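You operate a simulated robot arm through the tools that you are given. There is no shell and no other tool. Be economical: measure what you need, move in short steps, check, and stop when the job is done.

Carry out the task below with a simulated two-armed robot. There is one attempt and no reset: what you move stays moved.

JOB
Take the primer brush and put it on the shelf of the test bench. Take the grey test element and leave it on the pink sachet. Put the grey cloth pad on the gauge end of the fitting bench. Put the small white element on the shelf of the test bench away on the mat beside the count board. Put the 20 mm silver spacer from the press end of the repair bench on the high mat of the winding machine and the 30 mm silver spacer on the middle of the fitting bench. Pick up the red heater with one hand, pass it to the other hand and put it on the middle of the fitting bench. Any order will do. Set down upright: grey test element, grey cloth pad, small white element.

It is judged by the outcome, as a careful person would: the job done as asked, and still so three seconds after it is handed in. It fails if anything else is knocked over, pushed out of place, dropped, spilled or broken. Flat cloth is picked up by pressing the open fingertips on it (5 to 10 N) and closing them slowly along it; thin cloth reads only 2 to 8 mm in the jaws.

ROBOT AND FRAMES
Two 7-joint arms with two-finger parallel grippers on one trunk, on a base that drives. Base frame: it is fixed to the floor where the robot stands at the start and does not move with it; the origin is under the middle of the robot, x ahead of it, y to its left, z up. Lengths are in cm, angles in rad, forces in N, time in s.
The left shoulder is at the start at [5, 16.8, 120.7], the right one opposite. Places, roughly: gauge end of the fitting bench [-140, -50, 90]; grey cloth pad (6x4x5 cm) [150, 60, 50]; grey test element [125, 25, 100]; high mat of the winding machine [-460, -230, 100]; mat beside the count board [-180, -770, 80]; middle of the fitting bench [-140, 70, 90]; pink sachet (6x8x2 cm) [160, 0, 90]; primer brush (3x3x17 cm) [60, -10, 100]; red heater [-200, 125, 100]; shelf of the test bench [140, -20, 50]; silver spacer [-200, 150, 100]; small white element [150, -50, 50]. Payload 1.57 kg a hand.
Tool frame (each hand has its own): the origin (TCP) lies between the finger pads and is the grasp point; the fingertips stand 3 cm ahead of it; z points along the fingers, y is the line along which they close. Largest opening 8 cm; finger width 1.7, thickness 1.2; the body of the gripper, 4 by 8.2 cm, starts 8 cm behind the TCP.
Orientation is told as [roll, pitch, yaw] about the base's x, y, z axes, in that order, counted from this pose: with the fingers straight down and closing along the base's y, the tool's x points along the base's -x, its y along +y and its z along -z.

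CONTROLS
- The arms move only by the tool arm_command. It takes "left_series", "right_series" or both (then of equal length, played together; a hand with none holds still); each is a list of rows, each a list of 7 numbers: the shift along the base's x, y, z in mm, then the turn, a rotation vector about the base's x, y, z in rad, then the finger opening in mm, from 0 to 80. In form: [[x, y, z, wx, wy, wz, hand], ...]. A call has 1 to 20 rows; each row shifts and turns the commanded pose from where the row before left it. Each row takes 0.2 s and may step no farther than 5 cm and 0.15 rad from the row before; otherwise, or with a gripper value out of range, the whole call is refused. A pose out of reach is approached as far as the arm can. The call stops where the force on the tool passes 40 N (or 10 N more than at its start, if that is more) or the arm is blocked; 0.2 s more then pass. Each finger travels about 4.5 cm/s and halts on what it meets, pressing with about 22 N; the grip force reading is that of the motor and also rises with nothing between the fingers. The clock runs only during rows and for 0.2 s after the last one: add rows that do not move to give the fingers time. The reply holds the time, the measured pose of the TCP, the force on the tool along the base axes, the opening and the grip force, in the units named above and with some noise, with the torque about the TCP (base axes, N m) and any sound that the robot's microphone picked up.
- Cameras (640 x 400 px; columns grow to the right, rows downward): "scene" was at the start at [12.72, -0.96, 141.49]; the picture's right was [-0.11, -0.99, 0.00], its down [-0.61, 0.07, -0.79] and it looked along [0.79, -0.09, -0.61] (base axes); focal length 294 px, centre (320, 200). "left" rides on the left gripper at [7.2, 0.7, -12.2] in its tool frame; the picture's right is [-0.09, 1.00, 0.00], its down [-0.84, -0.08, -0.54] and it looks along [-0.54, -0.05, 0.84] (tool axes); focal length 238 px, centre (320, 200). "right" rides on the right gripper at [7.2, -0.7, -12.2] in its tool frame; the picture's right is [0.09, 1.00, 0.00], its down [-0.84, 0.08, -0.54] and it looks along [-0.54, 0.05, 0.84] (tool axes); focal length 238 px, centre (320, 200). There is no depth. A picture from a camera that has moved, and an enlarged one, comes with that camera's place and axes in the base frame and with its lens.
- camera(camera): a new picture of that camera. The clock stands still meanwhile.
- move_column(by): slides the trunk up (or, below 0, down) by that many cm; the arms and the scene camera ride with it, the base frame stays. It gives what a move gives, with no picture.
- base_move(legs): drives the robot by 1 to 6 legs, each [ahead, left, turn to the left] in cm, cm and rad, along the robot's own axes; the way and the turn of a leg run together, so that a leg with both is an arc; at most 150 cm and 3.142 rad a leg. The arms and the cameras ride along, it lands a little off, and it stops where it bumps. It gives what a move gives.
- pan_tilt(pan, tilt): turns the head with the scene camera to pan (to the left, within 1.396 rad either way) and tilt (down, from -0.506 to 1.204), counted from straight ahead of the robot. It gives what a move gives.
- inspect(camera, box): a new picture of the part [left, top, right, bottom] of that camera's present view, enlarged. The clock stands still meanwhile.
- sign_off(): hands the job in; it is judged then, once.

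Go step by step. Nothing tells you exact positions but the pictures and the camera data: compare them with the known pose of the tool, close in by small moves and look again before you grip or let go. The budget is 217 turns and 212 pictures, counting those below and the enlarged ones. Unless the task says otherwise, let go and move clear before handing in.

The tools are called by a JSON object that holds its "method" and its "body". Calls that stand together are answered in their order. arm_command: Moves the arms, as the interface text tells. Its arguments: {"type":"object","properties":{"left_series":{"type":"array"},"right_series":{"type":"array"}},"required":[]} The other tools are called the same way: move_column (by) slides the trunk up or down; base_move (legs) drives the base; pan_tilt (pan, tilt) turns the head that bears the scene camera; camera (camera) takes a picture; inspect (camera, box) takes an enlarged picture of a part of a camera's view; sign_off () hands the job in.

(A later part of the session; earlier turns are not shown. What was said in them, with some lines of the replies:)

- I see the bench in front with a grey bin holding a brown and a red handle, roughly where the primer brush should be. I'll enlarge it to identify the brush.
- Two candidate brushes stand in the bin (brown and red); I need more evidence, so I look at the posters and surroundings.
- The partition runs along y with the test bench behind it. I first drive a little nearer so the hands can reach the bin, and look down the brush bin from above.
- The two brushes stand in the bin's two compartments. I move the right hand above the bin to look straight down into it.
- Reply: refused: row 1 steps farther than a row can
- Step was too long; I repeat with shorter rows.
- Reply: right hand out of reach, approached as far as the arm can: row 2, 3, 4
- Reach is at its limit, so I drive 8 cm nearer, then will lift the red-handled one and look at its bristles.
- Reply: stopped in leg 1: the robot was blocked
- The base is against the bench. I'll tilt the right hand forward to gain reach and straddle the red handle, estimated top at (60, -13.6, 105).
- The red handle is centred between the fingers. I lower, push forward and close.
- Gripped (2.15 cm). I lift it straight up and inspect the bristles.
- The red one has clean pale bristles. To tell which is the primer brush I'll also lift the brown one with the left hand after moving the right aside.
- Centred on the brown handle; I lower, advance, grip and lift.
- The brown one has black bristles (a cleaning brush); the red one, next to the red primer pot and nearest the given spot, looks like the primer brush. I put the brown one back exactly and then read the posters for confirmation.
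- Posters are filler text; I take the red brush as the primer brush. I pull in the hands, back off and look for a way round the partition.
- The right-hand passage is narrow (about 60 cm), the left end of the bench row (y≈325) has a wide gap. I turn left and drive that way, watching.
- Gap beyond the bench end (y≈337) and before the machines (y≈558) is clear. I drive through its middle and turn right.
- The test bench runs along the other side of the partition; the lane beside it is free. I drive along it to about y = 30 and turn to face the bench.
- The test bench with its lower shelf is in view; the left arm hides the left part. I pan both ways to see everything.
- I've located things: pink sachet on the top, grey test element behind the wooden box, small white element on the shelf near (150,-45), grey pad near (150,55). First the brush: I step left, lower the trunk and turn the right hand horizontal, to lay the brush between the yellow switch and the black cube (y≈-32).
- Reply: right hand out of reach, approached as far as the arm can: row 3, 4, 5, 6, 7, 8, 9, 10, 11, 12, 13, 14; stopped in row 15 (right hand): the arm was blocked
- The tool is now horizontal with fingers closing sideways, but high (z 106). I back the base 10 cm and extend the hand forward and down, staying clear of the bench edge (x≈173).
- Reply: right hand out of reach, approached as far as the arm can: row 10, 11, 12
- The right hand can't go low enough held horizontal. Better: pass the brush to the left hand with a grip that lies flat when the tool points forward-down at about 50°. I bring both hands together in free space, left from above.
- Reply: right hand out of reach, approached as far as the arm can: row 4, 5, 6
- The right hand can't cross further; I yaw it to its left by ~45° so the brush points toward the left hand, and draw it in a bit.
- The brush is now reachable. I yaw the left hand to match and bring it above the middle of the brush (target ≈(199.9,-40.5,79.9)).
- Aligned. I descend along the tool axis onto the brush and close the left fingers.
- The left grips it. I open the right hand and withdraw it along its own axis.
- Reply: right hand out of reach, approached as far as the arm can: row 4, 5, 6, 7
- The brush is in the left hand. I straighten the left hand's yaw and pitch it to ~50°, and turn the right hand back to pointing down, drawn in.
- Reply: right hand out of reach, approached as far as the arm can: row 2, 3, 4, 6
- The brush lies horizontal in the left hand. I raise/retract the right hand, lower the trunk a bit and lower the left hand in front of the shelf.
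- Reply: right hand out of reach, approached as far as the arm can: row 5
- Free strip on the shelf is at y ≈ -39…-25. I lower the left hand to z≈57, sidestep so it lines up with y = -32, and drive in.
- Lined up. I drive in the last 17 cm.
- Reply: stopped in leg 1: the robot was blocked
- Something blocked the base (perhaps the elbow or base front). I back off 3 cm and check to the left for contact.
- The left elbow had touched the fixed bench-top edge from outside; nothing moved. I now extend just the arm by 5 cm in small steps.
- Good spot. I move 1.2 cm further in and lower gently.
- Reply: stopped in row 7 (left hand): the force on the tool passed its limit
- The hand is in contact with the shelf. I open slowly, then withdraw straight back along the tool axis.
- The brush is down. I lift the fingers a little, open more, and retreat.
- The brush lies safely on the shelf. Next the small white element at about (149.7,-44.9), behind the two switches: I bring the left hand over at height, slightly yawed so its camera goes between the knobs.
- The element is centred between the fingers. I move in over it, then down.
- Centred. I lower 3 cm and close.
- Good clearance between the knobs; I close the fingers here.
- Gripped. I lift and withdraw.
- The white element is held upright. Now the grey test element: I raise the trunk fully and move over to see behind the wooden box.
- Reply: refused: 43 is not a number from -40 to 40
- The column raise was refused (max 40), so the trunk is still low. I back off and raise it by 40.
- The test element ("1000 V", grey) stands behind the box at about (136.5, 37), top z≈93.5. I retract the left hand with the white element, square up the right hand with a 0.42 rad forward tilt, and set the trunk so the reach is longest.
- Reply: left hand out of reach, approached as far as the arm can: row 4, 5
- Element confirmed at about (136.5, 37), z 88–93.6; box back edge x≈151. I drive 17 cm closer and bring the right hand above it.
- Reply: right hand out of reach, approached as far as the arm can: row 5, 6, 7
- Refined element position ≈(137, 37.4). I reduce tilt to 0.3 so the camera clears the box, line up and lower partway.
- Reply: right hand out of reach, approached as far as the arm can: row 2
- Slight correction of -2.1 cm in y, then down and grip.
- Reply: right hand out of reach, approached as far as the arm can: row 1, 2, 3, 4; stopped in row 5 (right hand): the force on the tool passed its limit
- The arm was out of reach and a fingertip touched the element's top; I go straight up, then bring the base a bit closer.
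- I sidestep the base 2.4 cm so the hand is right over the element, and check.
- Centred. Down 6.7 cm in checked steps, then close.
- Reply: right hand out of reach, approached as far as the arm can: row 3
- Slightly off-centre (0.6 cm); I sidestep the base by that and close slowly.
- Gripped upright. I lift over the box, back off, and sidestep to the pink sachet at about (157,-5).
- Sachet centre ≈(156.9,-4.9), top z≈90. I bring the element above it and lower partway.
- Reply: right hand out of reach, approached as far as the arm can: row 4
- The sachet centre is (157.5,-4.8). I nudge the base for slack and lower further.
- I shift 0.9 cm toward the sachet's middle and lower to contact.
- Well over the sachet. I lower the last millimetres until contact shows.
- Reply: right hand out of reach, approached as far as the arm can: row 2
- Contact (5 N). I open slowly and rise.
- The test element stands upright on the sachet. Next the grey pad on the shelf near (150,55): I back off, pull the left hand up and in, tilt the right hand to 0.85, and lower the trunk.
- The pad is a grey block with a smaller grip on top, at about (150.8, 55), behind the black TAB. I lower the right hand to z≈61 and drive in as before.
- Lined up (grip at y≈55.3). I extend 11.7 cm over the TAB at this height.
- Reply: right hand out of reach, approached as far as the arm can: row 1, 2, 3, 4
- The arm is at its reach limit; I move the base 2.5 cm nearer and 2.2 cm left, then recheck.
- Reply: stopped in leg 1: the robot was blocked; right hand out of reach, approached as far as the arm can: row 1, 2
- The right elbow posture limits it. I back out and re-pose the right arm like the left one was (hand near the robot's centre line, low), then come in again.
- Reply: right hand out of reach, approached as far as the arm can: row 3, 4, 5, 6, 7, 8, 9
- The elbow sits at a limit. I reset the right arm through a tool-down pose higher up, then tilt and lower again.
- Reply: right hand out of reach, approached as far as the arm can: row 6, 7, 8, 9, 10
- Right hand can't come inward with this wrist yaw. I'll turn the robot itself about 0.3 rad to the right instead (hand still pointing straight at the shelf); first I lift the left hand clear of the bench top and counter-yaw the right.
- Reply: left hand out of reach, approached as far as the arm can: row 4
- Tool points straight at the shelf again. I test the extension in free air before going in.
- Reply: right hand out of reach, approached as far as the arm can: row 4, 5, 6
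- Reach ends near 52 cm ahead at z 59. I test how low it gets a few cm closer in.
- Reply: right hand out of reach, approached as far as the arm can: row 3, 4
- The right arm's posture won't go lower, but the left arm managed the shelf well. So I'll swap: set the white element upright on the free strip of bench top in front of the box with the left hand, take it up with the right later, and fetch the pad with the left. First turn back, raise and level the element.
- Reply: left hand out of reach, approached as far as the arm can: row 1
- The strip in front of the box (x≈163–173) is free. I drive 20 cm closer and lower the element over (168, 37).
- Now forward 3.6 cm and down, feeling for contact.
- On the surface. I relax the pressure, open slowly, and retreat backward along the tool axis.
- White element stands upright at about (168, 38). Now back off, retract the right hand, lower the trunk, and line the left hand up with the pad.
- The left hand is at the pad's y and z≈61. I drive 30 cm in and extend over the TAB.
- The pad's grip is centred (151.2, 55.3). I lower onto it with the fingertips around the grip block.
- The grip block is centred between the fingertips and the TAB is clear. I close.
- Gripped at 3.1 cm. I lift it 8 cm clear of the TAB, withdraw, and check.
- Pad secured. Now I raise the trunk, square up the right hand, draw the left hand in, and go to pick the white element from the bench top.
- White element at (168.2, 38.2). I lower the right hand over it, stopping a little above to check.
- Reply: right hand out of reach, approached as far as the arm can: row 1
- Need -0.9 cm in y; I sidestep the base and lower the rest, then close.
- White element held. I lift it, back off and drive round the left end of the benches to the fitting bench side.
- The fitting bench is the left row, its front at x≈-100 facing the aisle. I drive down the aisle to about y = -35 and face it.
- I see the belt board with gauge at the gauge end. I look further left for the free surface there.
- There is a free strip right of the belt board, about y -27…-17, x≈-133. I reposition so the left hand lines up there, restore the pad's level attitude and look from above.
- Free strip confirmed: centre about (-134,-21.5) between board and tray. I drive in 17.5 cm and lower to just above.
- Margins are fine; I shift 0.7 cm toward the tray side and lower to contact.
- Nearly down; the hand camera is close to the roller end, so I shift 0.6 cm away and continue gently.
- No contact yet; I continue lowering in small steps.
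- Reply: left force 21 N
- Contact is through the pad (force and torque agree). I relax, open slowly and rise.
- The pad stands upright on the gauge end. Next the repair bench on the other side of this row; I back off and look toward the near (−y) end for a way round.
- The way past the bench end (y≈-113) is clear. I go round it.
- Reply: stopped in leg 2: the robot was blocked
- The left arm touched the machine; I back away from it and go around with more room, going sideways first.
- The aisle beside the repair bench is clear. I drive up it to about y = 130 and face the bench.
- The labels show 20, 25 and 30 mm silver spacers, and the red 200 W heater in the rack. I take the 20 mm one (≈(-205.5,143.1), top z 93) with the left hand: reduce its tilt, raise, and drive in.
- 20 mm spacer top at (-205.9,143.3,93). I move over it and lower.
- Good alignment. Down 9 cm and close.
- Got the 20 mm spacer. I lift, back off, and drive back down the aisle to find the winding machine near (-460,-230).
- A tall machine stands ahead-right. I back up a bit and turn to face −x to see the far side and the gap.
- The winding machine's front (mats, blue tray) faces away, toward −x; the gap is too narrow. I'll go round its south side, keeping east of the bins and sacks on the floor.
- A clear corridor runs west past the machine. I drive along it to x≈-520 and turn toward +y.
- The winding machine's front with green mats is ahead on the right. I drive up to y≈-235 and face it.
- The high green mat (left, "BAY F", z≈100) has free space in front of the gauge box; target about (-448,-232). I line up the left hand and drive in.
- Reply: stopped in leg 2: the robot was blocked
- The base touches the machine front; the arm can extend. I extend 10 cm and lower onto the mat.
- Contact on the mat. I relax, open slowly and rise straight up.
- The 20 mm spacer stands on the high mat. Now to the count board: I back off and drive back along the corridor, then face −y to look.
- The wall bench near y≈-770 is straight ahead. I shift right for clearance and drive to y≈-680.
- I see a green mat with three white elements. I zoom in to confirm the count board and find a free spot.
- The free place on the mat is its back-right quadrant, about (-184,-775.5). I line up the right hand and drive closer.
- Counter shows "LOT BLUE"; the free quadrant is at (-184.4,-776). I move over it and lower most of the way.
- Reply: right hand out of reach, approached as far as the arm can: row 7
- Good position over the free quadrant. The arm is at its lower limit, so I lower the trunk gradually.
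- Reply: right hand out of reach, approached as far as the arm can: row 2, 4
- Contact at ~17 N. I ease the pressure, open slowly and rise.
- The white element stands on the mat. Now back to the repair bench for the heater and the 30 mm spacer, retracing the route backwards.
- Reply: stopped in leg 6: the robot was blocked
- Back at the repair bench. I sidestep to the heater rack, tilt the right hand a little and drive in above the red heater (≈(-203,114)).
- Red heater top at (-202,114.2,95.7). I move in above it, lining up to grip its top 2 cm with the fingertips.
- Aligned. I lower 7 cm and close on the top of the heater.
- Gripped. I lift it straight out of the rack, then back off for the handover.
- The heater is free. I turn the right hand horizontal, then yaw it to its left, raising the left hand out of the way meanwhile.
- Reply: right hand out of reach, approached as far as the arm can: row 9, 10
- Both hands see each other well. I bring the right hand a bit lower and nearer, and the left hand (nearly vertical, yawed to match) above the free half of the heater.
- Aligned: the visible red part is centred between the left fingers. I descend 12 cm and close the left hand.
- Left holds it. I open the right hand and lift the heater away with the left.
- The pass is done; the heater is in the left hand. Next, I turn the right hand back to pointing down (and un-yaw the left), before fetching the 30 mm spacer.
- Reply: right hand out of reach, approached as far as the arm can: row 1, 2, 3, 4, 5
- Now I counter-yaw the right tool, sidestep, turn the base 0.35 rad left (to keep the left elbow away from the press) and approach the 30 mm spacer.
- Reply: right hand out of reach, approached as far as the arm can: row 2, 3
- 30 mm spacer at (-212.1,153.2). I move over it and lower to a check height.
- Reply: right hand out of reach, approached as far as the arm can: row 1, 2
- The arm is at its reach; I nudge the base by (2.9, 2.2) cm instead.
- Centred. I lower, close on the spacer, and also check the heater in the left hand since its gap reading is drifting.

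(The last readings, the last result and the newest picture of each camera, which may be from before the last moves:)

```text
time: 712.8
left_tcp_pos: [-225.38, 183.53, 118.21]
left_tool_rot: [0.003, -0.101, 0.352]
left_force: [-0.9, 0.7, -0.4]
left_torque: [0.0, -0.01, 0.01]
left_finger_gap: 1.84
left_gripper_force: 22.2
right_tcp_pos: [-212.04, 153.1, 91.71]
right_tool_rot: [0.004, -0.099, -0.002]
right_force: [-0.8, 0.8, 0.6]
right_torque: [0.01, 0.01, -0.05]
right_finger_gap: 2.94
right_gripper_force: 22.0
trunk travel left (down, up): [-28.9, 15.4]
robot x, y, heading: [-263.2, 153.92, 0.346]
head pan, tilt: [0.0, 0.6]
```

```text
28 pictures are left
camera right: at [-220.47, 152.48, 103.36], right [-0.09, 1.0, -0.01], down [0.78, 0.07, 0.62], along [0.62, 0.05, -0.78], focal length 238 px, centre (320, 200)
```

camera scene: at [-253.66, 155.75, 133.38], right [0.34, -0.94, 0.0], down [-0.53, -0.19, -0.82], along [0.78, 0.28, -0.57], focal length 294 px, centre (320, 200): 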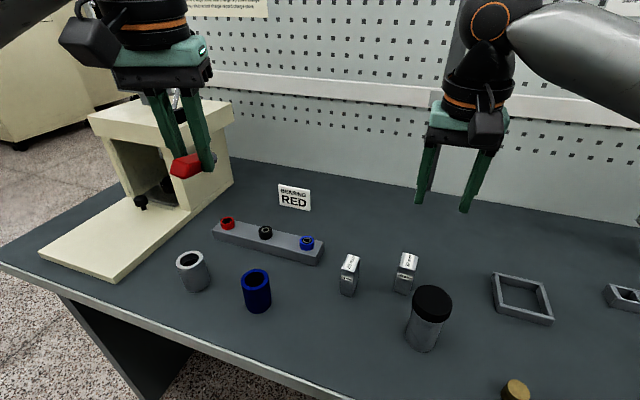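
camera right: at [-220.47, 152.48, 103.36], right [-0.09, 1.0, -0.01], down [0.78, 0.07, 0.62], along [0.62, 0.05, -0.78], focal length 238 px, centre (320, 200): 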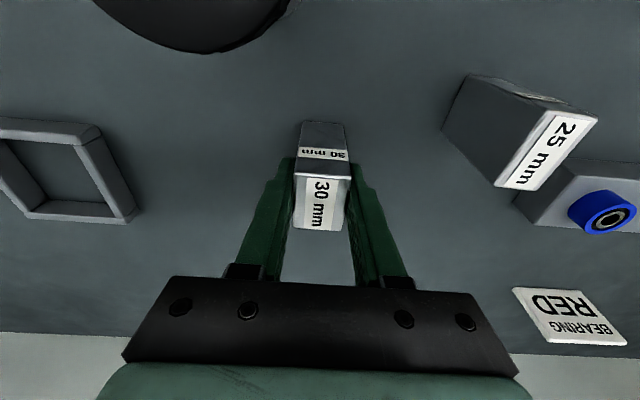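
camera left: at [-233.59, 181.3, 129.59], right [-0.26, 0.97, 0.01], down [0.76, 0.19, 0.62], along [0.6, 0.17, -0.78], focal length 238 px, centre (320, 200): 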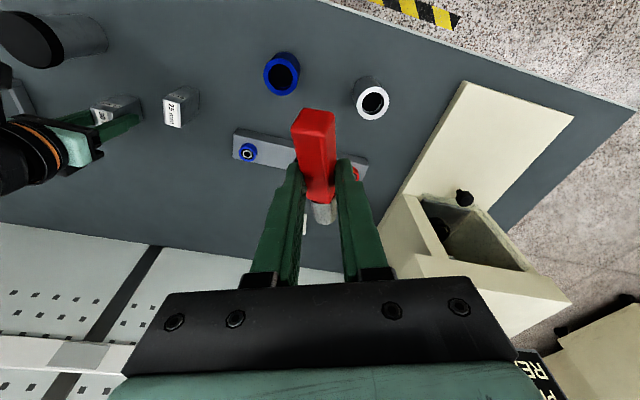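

Got the 30 mm spacer; the heater is steady. I lift and drive round the −y end to the fitting bench's middle.

{"method": "arm_command", "body": {"right_series": [[0, 0, 20, 0, 0, 0, 12], [0, 0, 40, 0, 0, 0, 12], [0, 0, 40, 0, 0, 0, 12], [0, 0, 40, 0, 0, 0, 12], [0, 0, 40, 0, 0, 0, 12]]}}

{"method": "base_move", "body": {"legs": [[-38, 0, 0], [0, 0, -1.915], [150, 0, 0], [150, 0, 0], [6, 0, 0]]}}

{"method": "pan_tilt", "body": {"pan": 0.3, "tilt": 0.4}}

{"method": "camera", "body": {"camera": "scene"}}

```text
time: 714.0
left_tcp_pos: [-225.48, 183.5, 118.18]
left_tool_rot: [0.002, -0.103, 0.353]
left_force: [0.6, 0.1, -0.7]
left_torque: [0.0, 0.02, -0.01]
left_finger_gap: 1.82
left_gripper_force: 21.9
right_tcp_pos: [-212.06, 153.13, 109.84]
right_tool_rot: [0.003, -0.095, -0.002]
right_force: [-0.5, 0.1, -2.5]
right_torque: [0.04, -0.04, -0.03]
right_finger_gap: 2.98
right_gripper_force: 22.2
trunk travel left (down, up): [-28.9, 15.4]
robot x, y, heading: [-262.67, 153.36, 0.345]
head pan, tilt: [0.0, 0.6]
```

```text
time: 735.7
left_tcp_pos: [-288.81, -211.84, 118.21]
left_tool_rot: [0.002, -0.1, -1.585]
left_force: [-1.1, 0.0, -1.6]
left_torque: [0.01, -0.02, 0.05]
left_finger_gap: 1.83
left_gripper_force: 22.4
right_tcp_pos: [-321.91, -213.5, 109.76]
right_tool_rot: [0.003, -0.098, -1.939]
right_force: [-0.7, -0.4, -2.0]
right_torque: [-0.02, -0.02, 0.01]
right_finger_gap: 2.98
right_gripper_force: 22.4
trunk travel left (down, up): [-28.9, 15.4]
robot x, y, heading: [-303.08, -165.43, -1.595]
head pan, tilt: [0.0, 0.6]
```

```text
time: 736.5
left_tcp_pos: [-288.68, -211.77, 118.17]
left_tool_rot: [0.001, -0.102, -1.585]
left_force: [-0.3, -0.4, -0.2]
left_torque: [-0.01, 0.0, -0.01]
left_finger_gap: 1.85
left_gripper_force: 21.9
right_tcp_pos: [-321.99, -213.46, 109.75]
right_tool_rot: [0.003, -0.1, -1.939]
right_force: [-0.6, -0.8, -1.7]
right_torque: [0.0, 0.0, 0.0]
right_finger_gap: 2.99
right_gripper_force: 21.8
trunk travel left (down, up): [-28.9, 15.4]
robot x, y, heading: [-303.41, -165.89, -1.594]
head pan, tilt: [0.3, 0.4]
```

```text
27 pictures are left
camera scene: at [-300.74, -178.86, 135.2], right [-0.96, -0.27, 0.0], down [-0.11, 0.37, -0.92], along [0.25, -0.89, -0.39], focal length 294 px, centre (320, 200)
```

scene: 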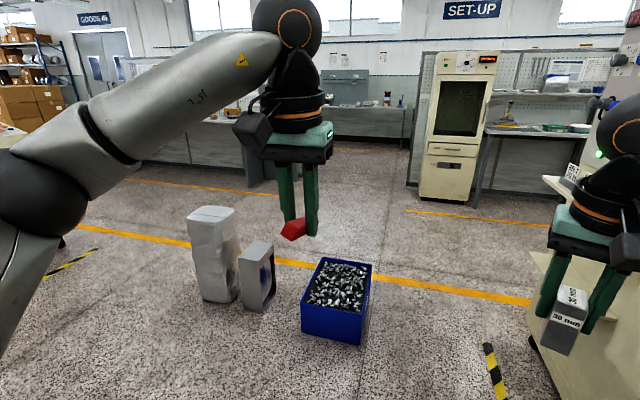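

The sack, frame and bin on the floor stand as before. I continue around the bench end to the middle of the fitting bench.

{"method": "base_move", "body": {"legs": [[0, 0, 1.594], [150, 0, 0], [100, 0, 0], [0, 0, 1.571], [150, 0, 0], [80, 0, 0]]}}

{"method": "base_move", "body": {"legs": [[0, 0, 1.571]]}}

{"method": "pan_tilt", "body": {"pan": 0.0, "tilt": 0.65}}

{"method": "camera", "body": {"camera": "scene"}}

```text
time: 752.4
left_tcp_pos: [-11.68, -148.02, 118.53]
left_tool_rot: [-0.002, -0.111, 0.015]
left_force: [-0.1, 0.3, -0.7]
left_torque: [0.04, 0.03, -0.02]
left_finger_gap: 1.82
left_gripper_force: 22.1
right_tcp_pos: [-8.89, -181.48, 110.03]
right_tool_rot: [0.002, -0.101, -0.349]
right_force: [0.2, 0.4, -2.4]
right_torque: [0.03, -0.01, 0.01]
right_finger_gap: 2.99
right_gripper_force: 22.2
trunk travel left (down, up): [-28.9, 15.4]
robot x, y, heading: [-56.53, -164.07, 0.002]
head pan, tilt: [0.3, 0.4]
stopped in leg 3: the robot was blocked; the commanded pose is now the measured one
```

```text
time: 753.2
left_tcp_pos: [-11.86, -147.72, 118.4]
left_tool_rot: [-0.002, -0.11, 0.019]
left_force: [0.8, -0.5, -0.2]
left_torque: [-0.03, -0.04, 0.01]
left_finger_gap: 1.83
left_gripper_force: 22.2
right_tcp_pos: [-9.04, -181.45, 110.2]
right_tool_rot: [0.005, -0.106, -0.35]
right_force: [-0.1, 0.4, -2.1]
right_torque: [0.0, 0.01, 0.02]
right_finger_gap: 2.97
right_gripper_force: 21.9
trunk travel left (down, up): [-28.9, 15.4]
robot x, y, heading: [-56.31, -163.94, 0.012]
head pan, tilt: [0.3, 0.4]
stopped in leg 1: the robot was blocked; the commanded pose is now the measured one
```

```text
time: 754.0
left_tcp_pos: [-12.13, -147.66, 118.69]
left_tool_rot: [-0.001, -0.114, 0.022]
left_force: [0.4, -0.2, -1.1]
left_torque: [0.02, -0.03, 0.05]
left_finger_gap: 1.81
left_gripper_force: 21.8
right_tcp_pos: [-9.0, -181.47, 110.18]
right_tool_rot: [0.008, -0.103, -0.348]
right_force: [-0.5, -0.4, -1.5]
right_torque: [0.0, 0.0, -0.04]
right_finger_gap: 2.99
right_gripper_force: 21.8
trunk travel left (down, up): [-28.9, 15.4]
robot x, y, heading: [-56.39, -163.64, 0.011]
head pan, tilt: [0.0, 0.649]
```

```text
26 pictures are left
camera scene: at [-44.6, -163.62, 133.1], right [0.01, -1.0, 0.0], down [-0.6, -0.01, -0.8], along [0.8, 0.01, -0.6], focal length 294 px, centre (320, 200)
```

scene: 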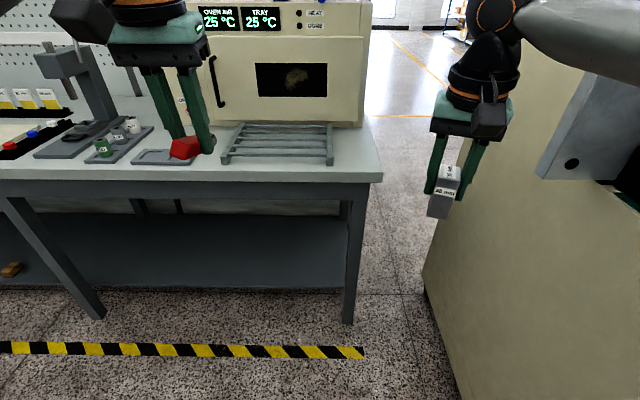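

The right arm touched the winding machine's side. I back off, sidestep away from it, and then turn.

{"method": "base_move", "body": {"legs": [[-10, 0, -0.01], [0, 35, 0], [12, 0, 0], [0, 0, 1.571], [150, 0, 0], [50, 0, 0]]}}

{"method": "base_move", "body": {"legs": [[0, 0, 1.571]]}}

{"method": "camera", "body": {"camera": "scene"}}

```text
time: 771.3
left_tcp_pos: [-70.84, 116.7, 118.19]
left_tool_rot: [0.004, -0.102, 1.581]
left_force: [1.0, 0.7, -1.5]
left_torque: [-0.01, 0.04, -0.04]
left_finger_gap: 1.83
left_gripper_force: 22.0
right_tcp_pos: [-37.18, 119.24, 109.53]
right_tool_rot: [0.005, -0.094, 1.21]
right_force: [0.4, -0.2, -2.0]
right_torque: [0.01, 0.01, 0.03]
right_finger_gap: 2.98
right_gripper_force: 21.9
trunk travel left (down, up): [-28.9, 15.4]
robot x, y, heading: [-55.23, 71.18, 1.572]
head pan, tilt: [0.0, 0.649]
```

```text
time: 775.5
left_tcp_pos: [-100.72, 56.03, 118.28]
left_tool_rot: [0.002, -0.101, -3.139]
left_force: [-0.2, 0.1, -0.9]
left_torque: [0.03, 0.0, 0.01]
left_finger_gap: 1.84
left_gripper_force: 22.6
right_tcp_pos: [-103.06, 89.51, 109.58]
right_tool_rot: [0.005, -0.095, 2.773]
right_force: [-0.1, 0.5, -2.6]
right_torque: [-0.04, 0.0, 0.03]
right_finger_gap: 2.95
right_gripper_force: 22.1
trunk travel left (down, up): [-28.9, 15.4]
robot x, y, heading: [-55.27, 71.33, 3.138]
head pan, tilt: [0.0, 0.649]
```

```text
25 pictures are left
camera scene: at [-67.82, 71.26, 132.96], right [0.01, 1.0, 0.0], down [0.6, 0.0, -0.8], along [-0.8, 0.01, -0.6], focal length 294 px, centre (320, 200)
```

scene: 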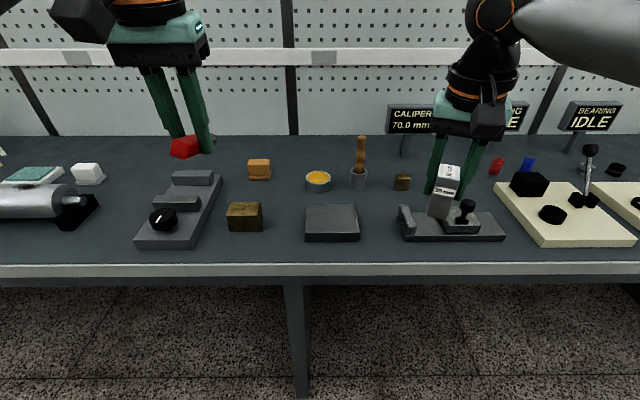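

The middle of the bench has two free gaps: A at (-125,62.7) and B at (-122,87). I square up the right tool and drive in to put the 30 mm spacer in gap B.

{"method": "arm_command", "body": {"right_series": [[0, 0, 0, 0, 0, 0.123, 12], [0, 0, 0, 0, 0, 0.123, 12], [0, 0, 0, 0, 0, 0.12, 12], [0, 0, 0, 0, 0, 0, 12]]}}

{"method": "base_move", "body": {"legs": [[0, 2.5, 0], [19, 0, 0]]}}

{"method": "camera", "body": {"camera": "right"}}

```text
time: 776.5
left_tcp_pos: [-100.85, 56.05, 118.25]
left_tool_rot: [0.002, -0.102, -3.14]
left_force: [-0.2, 0.8, -0.5]
left_torque: [-0.04, 0.0, -0.01]
left_finger_gap: 1.8
left_gripper_force: 21.6
right_tcp_pos: [-103.17, 89.72, 109.41]
right_tool_rot: [0.005, -0.093, -3.14]
right_force: [-0.1, 0.8, -1.3]
right_torque: [-0.02, 0.01, -0.02]
right_finger_gap: 2.96
right_gripper_force: 22.9
trunk travel left (down, up): [-28.9, 15.4]
robot x, y, heading: [-55.06, 71.21, 3.14]
head pan, tilt: [0.0, 0.649]
```

```text
time: 778.5
left_tcp_pos: [-119.79, 53.66, 118.03]
left_tool_rot: [0.004, -0.1, -3.141]
left_force: [-1.1, -1.2, -1.0]
left_torque: [0.0, -0.03, 0.0]
left_finger_gap: 1.82
left_gripper_force: 22.3
right_tcp_pos: [-122.03, 87.47, 109.61]
right_tool_rot: [0.003, -0.092, 3.137]
right_force: [0.0, 0.5, -2.8]
right_torque: [0.04, -0.04, 0.0]
right_finger_gap: 2.97
right_gripper_force: 22.4
trunk travel left (down, up): [-28.9, 15.4]
robot x, y, heading: [-74.56, 68.87, 3.136]
head pan, tilt: [0.0, 0.649]
```

```text
24 pictures are left
camera right: at [-113.82, 88.08, 121.16], right [0.09, -1.0, 0.0], down [-0.78, -0.07, 0.62], along [-0.61, -0.05, -0.79], focal length 238 px, centre (320, 200)
```

right: 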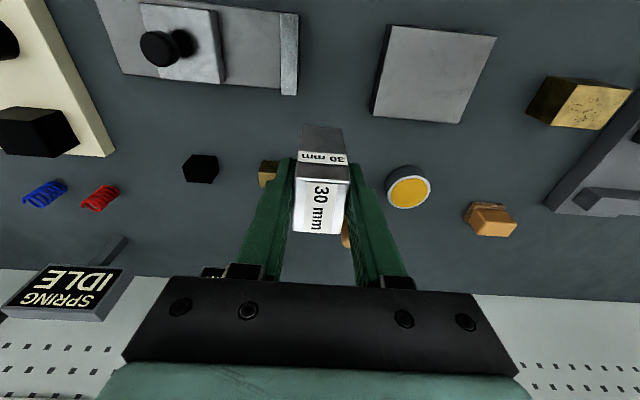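

I shift 2.1 cm to centre the gap, then lower.

{"method": "base_move", "body": {"legs": [[0, 2.1, 0]]}}

{"method": "arm_command", "body": {"right_series": [[0, 0, -45, 0, 0, 0, 12], [0, 0, -45, 0, 0, 0, 12], [0, 0, -40, 0, 0, 0, 12], [0, 0, -25, 0, 0, 0, 12], [0, 0, 0, 0, 0, 0, 12]]}}

{"method": "camera", "body": {"camera": "right"}}

```text
time: 779.2
left_tcp_pos: [-119.81, 51.52, 118.15]
left_tool_rot: [0.002, -0.101, -3.142]
left_force: [0.4, -0.3, -0.4]
left_torque: [0.03, -0.03, 0.03]
left_finger_gap: 1.8
left_gripper_force: 22.2
right_tcp_pos: [-122.08, 85.21, 109.7]
right_tool_rot: [0.005, -0.092, 3.137]
right_force: [-0.4, 0.4, -1.5]
right_torque: [0.02, -0.01, 0.02]
right_finger_gap: 2.95
right_gripper_force: 22.2
trunk travel left (down, up): [-28.9, 15.4]
robot x, y, heading: [-74.08, 66.75, 3.129]
head pan, tilt: [0.0, 0.649]
```

```text
time: 780.5
left_tcp_pos: [-119.85, 51.6, 118.16]
left_tool_rot: [0.001, -0.101, 3.143]
left_force: [0.2, 0.0, -0.9]
left_torque: [0.02, 0.03, 0.01]
left_finger_gap: 1.83
left_gripper_force: 22.2
right_tcp_pos: [-121.92, 85.3, 93.99]
right_tool_rot: [0.006, -0.092, 3.137]
right_force: [0.1, -0.3, -2.9]
right_torque: [0.02, -0.01, -0.01]
right_finger_gap: 2.98
right_gripper_force: 21.8
trunk travel left (down, up): [-28.9, 15.4]
robot x, y, heading: [-74.03, 66.95, 3.137]
head pan, tilt: [0.0, 0.649]
```

```text
23 pictures are left
camera right: at [-113.76, 86.01, 105.58], right [0.09, -1.0, 0.0], down [-0.78, -0.07, 0.62], along [-0.62, -0.05, -0.79], focal length 238 px, centre (320, 200)
```

right: 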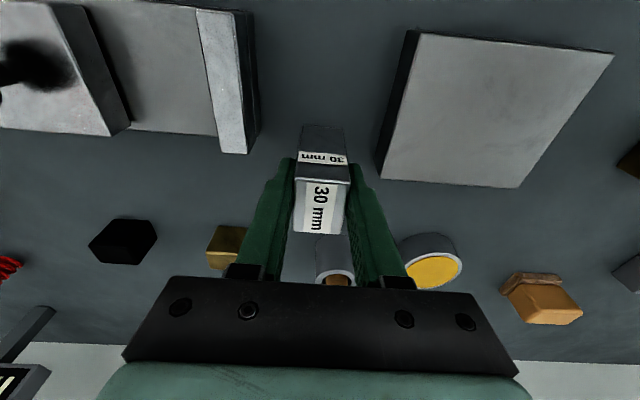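

Well centred. I lower to contact.

{"method": "arm_command", "body": {"right_series": [[0, 0, -12, 0, 0, 0, 12], [0, 0, -6, 0, 0, 0, 12], [0, 0, -4, 0, 0, 0, 12], [0, 0, -3, 0, 0, 0, 12], [0, 0, 0, 0, 0, 0, 12]]}}

```text
time: 781.6
left_tcp_pos: [-119.46, 51.51, 118.38]
left_tool_rot: [0.002, -0.103, 3.143]
left_force: [-0.1, 0.1, -1.2]
left_torque: [0.02, -0.01, 0.03]
left_finger_gap: 1.8
left_gripper_force: 21.8
right_tcp_pos: [-121.9, 85.32, 91.78]
right_tool_rot: [0.006, -0.099, 3.138]
right_force: [4.6, 3.3, 17.3]
right_torque: [0.42, -0.04, -0.08]
right_finger_gap: 2.98
right_gripper_force: 22.0
trunk travel left (down, up): [-28.9, 15.4]
robot x, y, heading: [-73.9, 66.79, 3.135]
head pan, tilt: [0.0, 0.649]
```

Contact at the expected height. I ease off, open slowly, and rise.

{"method": "arm_command", "body": {"right_series": [[0, 0, 2, 0, 0, 0, 12], [0, 0, 0, 0, 0, 0, 33], [0, 0, 0, 0, 0, 0, 37], [0, 0, 0, 0, 0, 0, 42], [0, 0, 0, 0, 0, 0, 44], [0, 0, 15, 0, 0, 0, 44], [0, 0, 30, 0, 0, 0, 44], [0, 0, 45, 0, 0, 0, 44], [0, 0, 45, 0, 0, 0, 44], [0, 0, 45, 0, 0, 0, 44], [0, 0, 0, 0, 0, 0, 44]]}}

{"method": "camera", "body": {"camera": "right"}}

{"method": "camera", "body": {"camera": "left"}}

```text
time: 784.0
left_tcp_pos: [-119.81, 51.61, 118.21]
left_tool_rot: [0.002, -0.101, 3.14]
left_force: [-0.2, -0.4, -0.5]
left_torque: [0.02, 0.03, -0.01]
left_finger_gap: 1.81
left_gripper_force: 22.2
right_tcp_pos: [-122.0, 85.26, 109.94]
right_tool_rot: [0.005, -0.093, 3.139]
right_force: [0.1, -0.8, -0.3]
right_torque: [-0.02, 0.0, 0.02]
right_finger_gap: 4.38
right_gripper_force: 0.1
trunk travel left (down, up): [-28.9, 15.4]
robot x, y, heading: [-74.07, 66.67, 3.133]
head pan, tilt: [0.0, 0.649]
```

```text
22 pictures are left
camera right: at [-113.72, 85.97, 121.51], right [0.09, -1.0, 0.0], down [-0.78, -0.07, 0.62], along [-0.61, -0.05, -0.79], focal length 238 px, centre (320, 200)
```

right: 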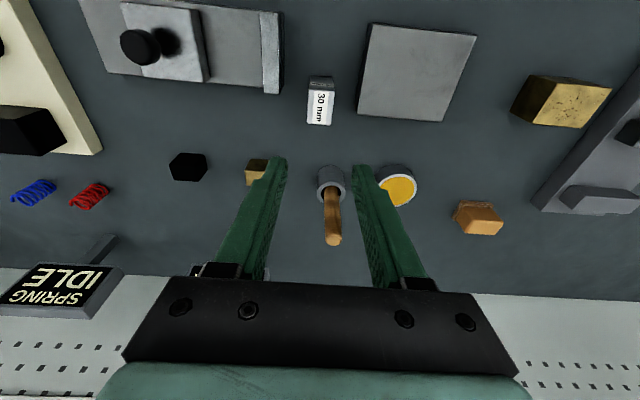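

```text
21 pictures are left
camera left: at [-111.4, 50.98, 129.58], right [-0.09, -1.0, 0.01], down [-0.78, 0.08, 0.62], along [-0.62, 0.05, -0.78], focal length 238 px, centre (320, 200)
```

left: 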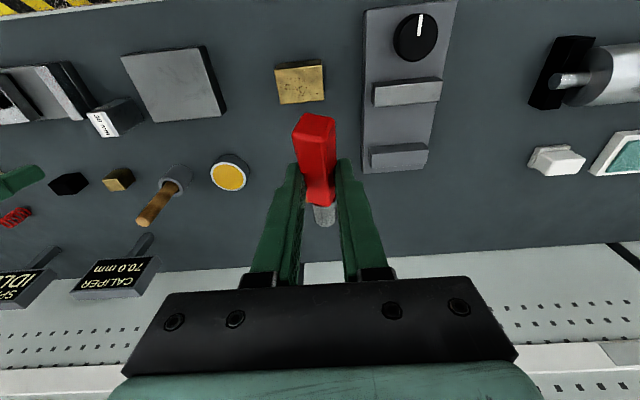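

The 30 mm spacer stands fine. Now the heater into gap A, (-123, 63.5): I level it (tilt 0.44), sidestep and lower to a check height.

{"method": "base_move", "body": {"legs": [[0, -11.9, 0]]}}

{"method": "arm_command", "body": {"left_series": [[-10, 0, 0, 0, 0.113, 0, 3], [-10, 0, 0, 0, 0.113, 0, 3], [-15, 0, 0, 0, 0.113, 0, 3], [0, 0, -45, 0, 0, 0, 3], [0, 0, -45, 0, 0, 0, 3], [0, 0, -45, 0, 0, 0, 3], [0, 0, -45, 0, 0, 0, 3], [0, 0, -30, 0, 0, 0, 3], [0, 0, 0, 0, 0, 0, 3]]}}

{"method": "camera", "body": {"camera": "left"}}

{"method": "camera", "body": {"camera": "scene"}}

```text
time: 785.3
left_tcp_pos: [-119.66, 63.54, 118.19]
left_tool_rot: [0.003, -0.102, 3.142]
left_force: [0.0, -0.3, -1.3]
left_torque: [-0.04, -0.01, -0.02]
left_finger_gap: 1.81
left_gripper_force: 22.3
right_tcp_pos: [-121.85, 97.24, 109.9]
right_tool_rot: [0.004, -0.092, 3.138]
right_force: [-1.0, -0.1, 0.4]
right_torque: [-0.03, -0.01, 0.04]
right_finger_gap: 4.38
right_gripper_force: 0.1
trunk travel left (down, up): [-28.9, 15.4]
robot x, y, heading: [-74.16, 78.42, 3.131]
head pan, tilt: [0.0, 0.649]
```

```text
time: 787.3
left_tcp_pos: [-123.12, 63.65, 97.16]
left_tool_rot: [0.002, -0.439, 3.142]
left_force: [-0.6, -0.3, -1.3]
left_torque: [0.02, -0.02, 0.01]
left_finger_gap: 1.82
left_gripper_force: 21.9
right_tcp_pos: [-121.87, 97.13, 109.81]
right_tool_rot: [0.005, -0.092, 3.138]
right_force: [-0.1, 0.2, 0.2]
right_torque: [-0.01, -0.01, -0.01]
right_finger_gap: 4.41
right_gripper_force: 0.1
trunk travel left (down, up): [-28.9, 15.4]
robot x, y, heading: [-74.18, 78.64, 3.137]
head pan, tilt: [0.0, 0.649]
```

```text
20 pictures are left
camera left: at [-111.47, 62.95, 105.13], right [-0.08, -1.0, 0.04], down [-0.53, 0.08, 0.85], along [-0.85, 0.05, -0.53], focal length 238 px, centre (320, 200)
```

left: 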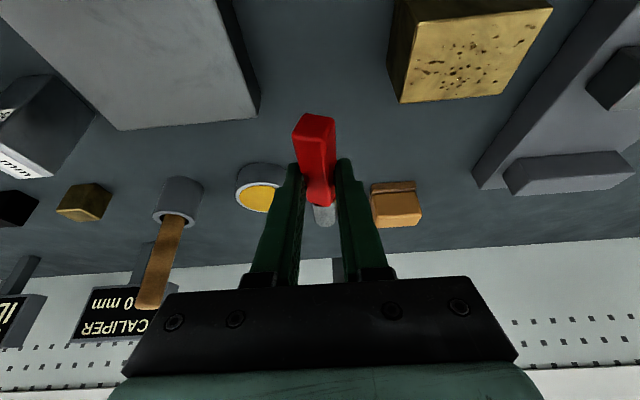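

```text
19 pictures are left
camera scene: at [-86.65, 78.72, 132.96], right [0.01, 1.0, 0.0], down [0.6, -0.01, -0.8], along [-0.8, 0.01, -0.6], focal length 294 px, centre (320, 200)
```

scene: 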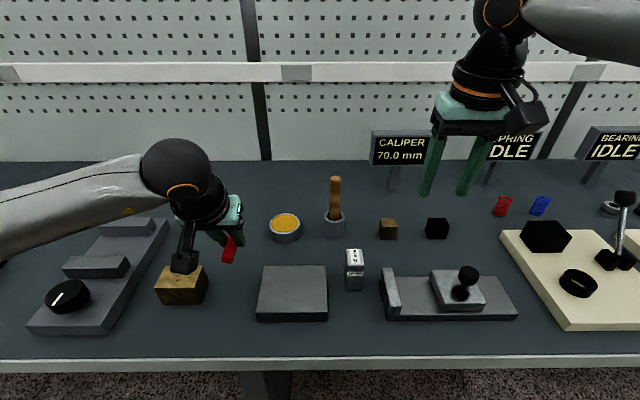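

Position over the gap is clear on both sides. I lower to contact.

{"method": "arm_command", "body": {"left_series": [[0, 0, -35, 0, 0, 0, 3], [0, 0, -30, 0, 0, 0, 3], [0, 0, -10, 0, 0, 0, 3], [0, 0, -5, 0, 0, 0, 3], [0, 0, -4, 0, 0, 0, 3], [0, 0, -3, 0, 0, 0, 3], [0, 0, 0, 0, 0, 0, 3]]}}

{"method": "camera", "body": {"camera": "left"}}

```text
time: 788.9
left_tcp_pos: [-123.25, 63.5, 89.13]
left_tool_rot: [0.0, -0.454, -3.142]
left_force: [6.8, -6.0, 33.3]
left_torque: [-0.15, -0.06, -0.36]
left_finger_gap: 1.82
left_gripper_force: 21.8
right_tcp_pos: [-121.63, 97.21, 110.24]
right_tool_rot: [0.004, -0.098, 3.138]
right_force: [0.7, -0.2, 0.7]
right_torque: [-0.01, -0.01, 0.01]
right_finger_gap: 4.4
right_gripper_force: 0.1
trunk travel left (down, up): [-28.9, 15.4]
robot x, y, heading: [-73.95, 78.68, 3.132]
head pan, tilt: [0.0, 0.649]
```

```text
18 pictures are left
camera left: at [-111.36, 62.89, 96.86], right [-0.08, -1.0, 0.04], down [-0.52, 0.08, 0.85], along [-0.85, 0.05, -0.52], focal length 238 px, centre (320, 200)
```

left: 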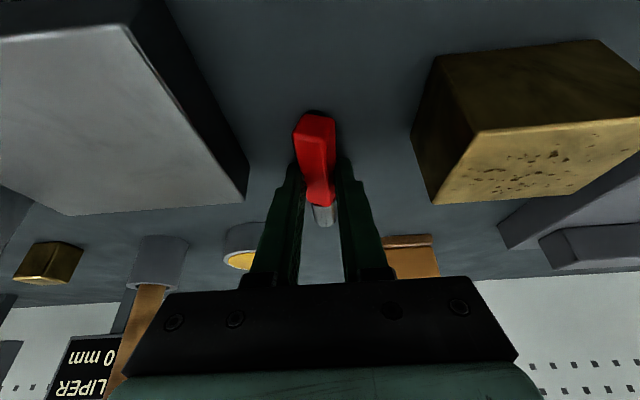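

In contact. I ease the pressure, open slowly, and rise.

{"method": "arm_command", "body": {"left_series": [[0, 0, 4, 0, 0, 0, 3], [0, 0, 2, 0, 0, 0, 3], [0, 0, 0, 0, 0, 0, 21], [0, 0, 0, 0, 0, 0, 24], [0, 0, 0, 0, 0, 0, 30], [0, 0, 0, 0, 0, 0, 38], [0, 0, 0, 0, 0, 0, 38], [5, 0, 10, 0, 0, 0, 38], [10, 0, 25, 0, 0, 0, 38], [10, 0, 40, 0, 0, 0, 38], [0, 0, 45, 0, 0, 0, 38], [0, 0, 45, 0, 0, 0, 38], [0, 0, 0, 0, 0, 0, 38]]}}

{"method": "camera", "body": {"camera": "left"}}

{"method": "camera", "body": {"camera": "scene"}}

```text
time: 791.7
left_tcp_pos: [-120.68, 63.42, 105.62]
left_tool_rot: [0.002, -0.439, 3.142]
left_force: [-0.1, 0.0, 0.4]
left_torque: [0.02, 0.02, 0.01]
left_finger_gap: 3.8
left_gripper_force: 0.1
right_tcp_pos: [-121.92, 97.25, 109.83]
right_tool_rot: [0.005, -0.093, 3.138]
right_force: [-0.3, -0.9, 0.3]
right_torque: [0.0, 0.0, 0.0]
right_finger_gap: 4.41
right_gripper_force: 0.0
trunk travel left (down, up): [-28.9, 15.4]
robot x, y, heading: [-74.31, 78.9, 3.127]
head pan, tilt: [0.0, 0.649]
```

```text
17 pictures are left
camera left: at [-109.0, 62.82, 113.63], right [-0.08, -1.0, 0.04], down [-0.53, 0.08, 0.85], along [-0.85, 0.05, -0.53], focal length 238 px, centre (320, 200)
```

left: 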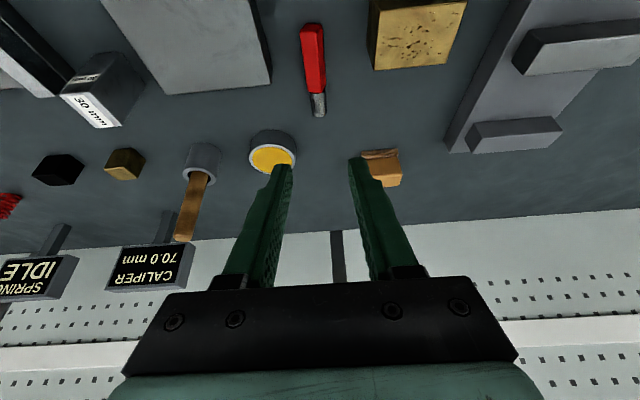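

```text
16 pictures are left
camera scene: at [-86.65, 78.71, 132.96], right [0.01, 1.0, 0.0], down [0.6, -0.01, -0.8], along [-0.8, 0.01, -0.6], focal length 294 px, centre (320, 200)
```

scene: 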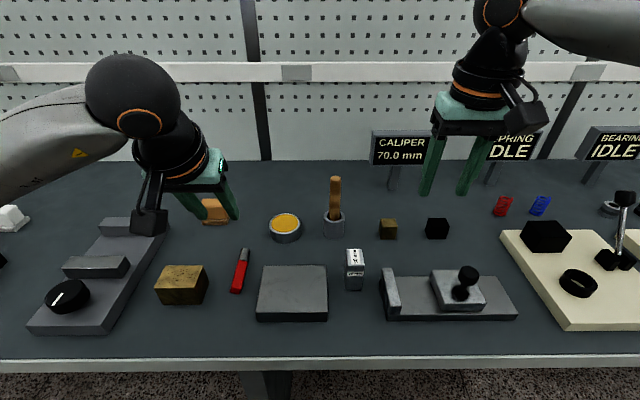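

The heater lies on the middle of the fitting bench, the spacer stands nearby; everything is placed. I back the robot clear of the bench.

{"method": "base_move", "body": {"legs": [[-22, 0, 0]]}}

```text
time: 793.4
left_tcp_pos: [-98.85, 63.33, 105.67]
left_tool_rot: [0.001, -0.44, 3.14]
left_force: [0.3, 0.7, 0.6]
left_torque: [-0.01, 0.02, 0.04]
left_finger_gap: 3.79
left_gripper_force: 0.0
right_tcp_pos: [-99.79, 97.03, 109.79]
right_tool_rot: [0.006, -0.091, 3.138]
right_force: [-0.2, 0.0, 0.1]
right_torque: [-0.01, -0.02, 0.01]
right_finger_gap: 4.41
right_gripper_force: 0.2
trunk travel left (down, up): [-28.9, 15.4]
robot x, y, heading: [-52.1, 78.11, 3.128]
head pan, tilt: [0.0, 0.649]
```

All objects are set down and both hands are empty and clear, so I hand the job in.

{"method": "sign_off", "body": {}}

```text
The job is handed in.
```

I've handed in the job with all seven items placed, but three things could count against it: which brush I took, bumps while driving, and a fingertip touching the test element.

**Where things are:**
- **Primer brush:** on the shelf of the test bench, lying down.
- **Grey test element:** upright on the pink sachet.
- **Grey cloth pad:** upright on the gauge end of the fitting bench, between the belt board and the green tray.
- **Small white element:** upright on the mat beside the count board. I set it down on the test bench top on the way to change hands.
- **20 mm spacer:** standing on the high mat of the winding machine.
- **30 mm spacer:** standing on the middle of the fitting bench.
- **Red heater:** passed from the right hand to the left, now lying flat on the middle of the fitting bench.

**What could count against it:**
- **Brush choice:** two brushes stood in the bin and neither was labelled. I took the red one because it stood next to the red pot and was nearest the position you gave. I lifted the brown one to look at its bristles and put it back.
- **Bumps:** the robot was stopped by contact several times.
  - One arm touched the side of a machine near the passage twice.
  - An elbow or wrist touched the test bench.
  - The base stopped against the winding machine's front.
  - Once it stopped for a reason I couldn't identify, near the white sack, frame and parts bin on the floor. In a later picture those three were still standing, and I saw nothing displaced.
- **Test element:** a fingertip pressed on its top once before I gripped it. It stayed standing.
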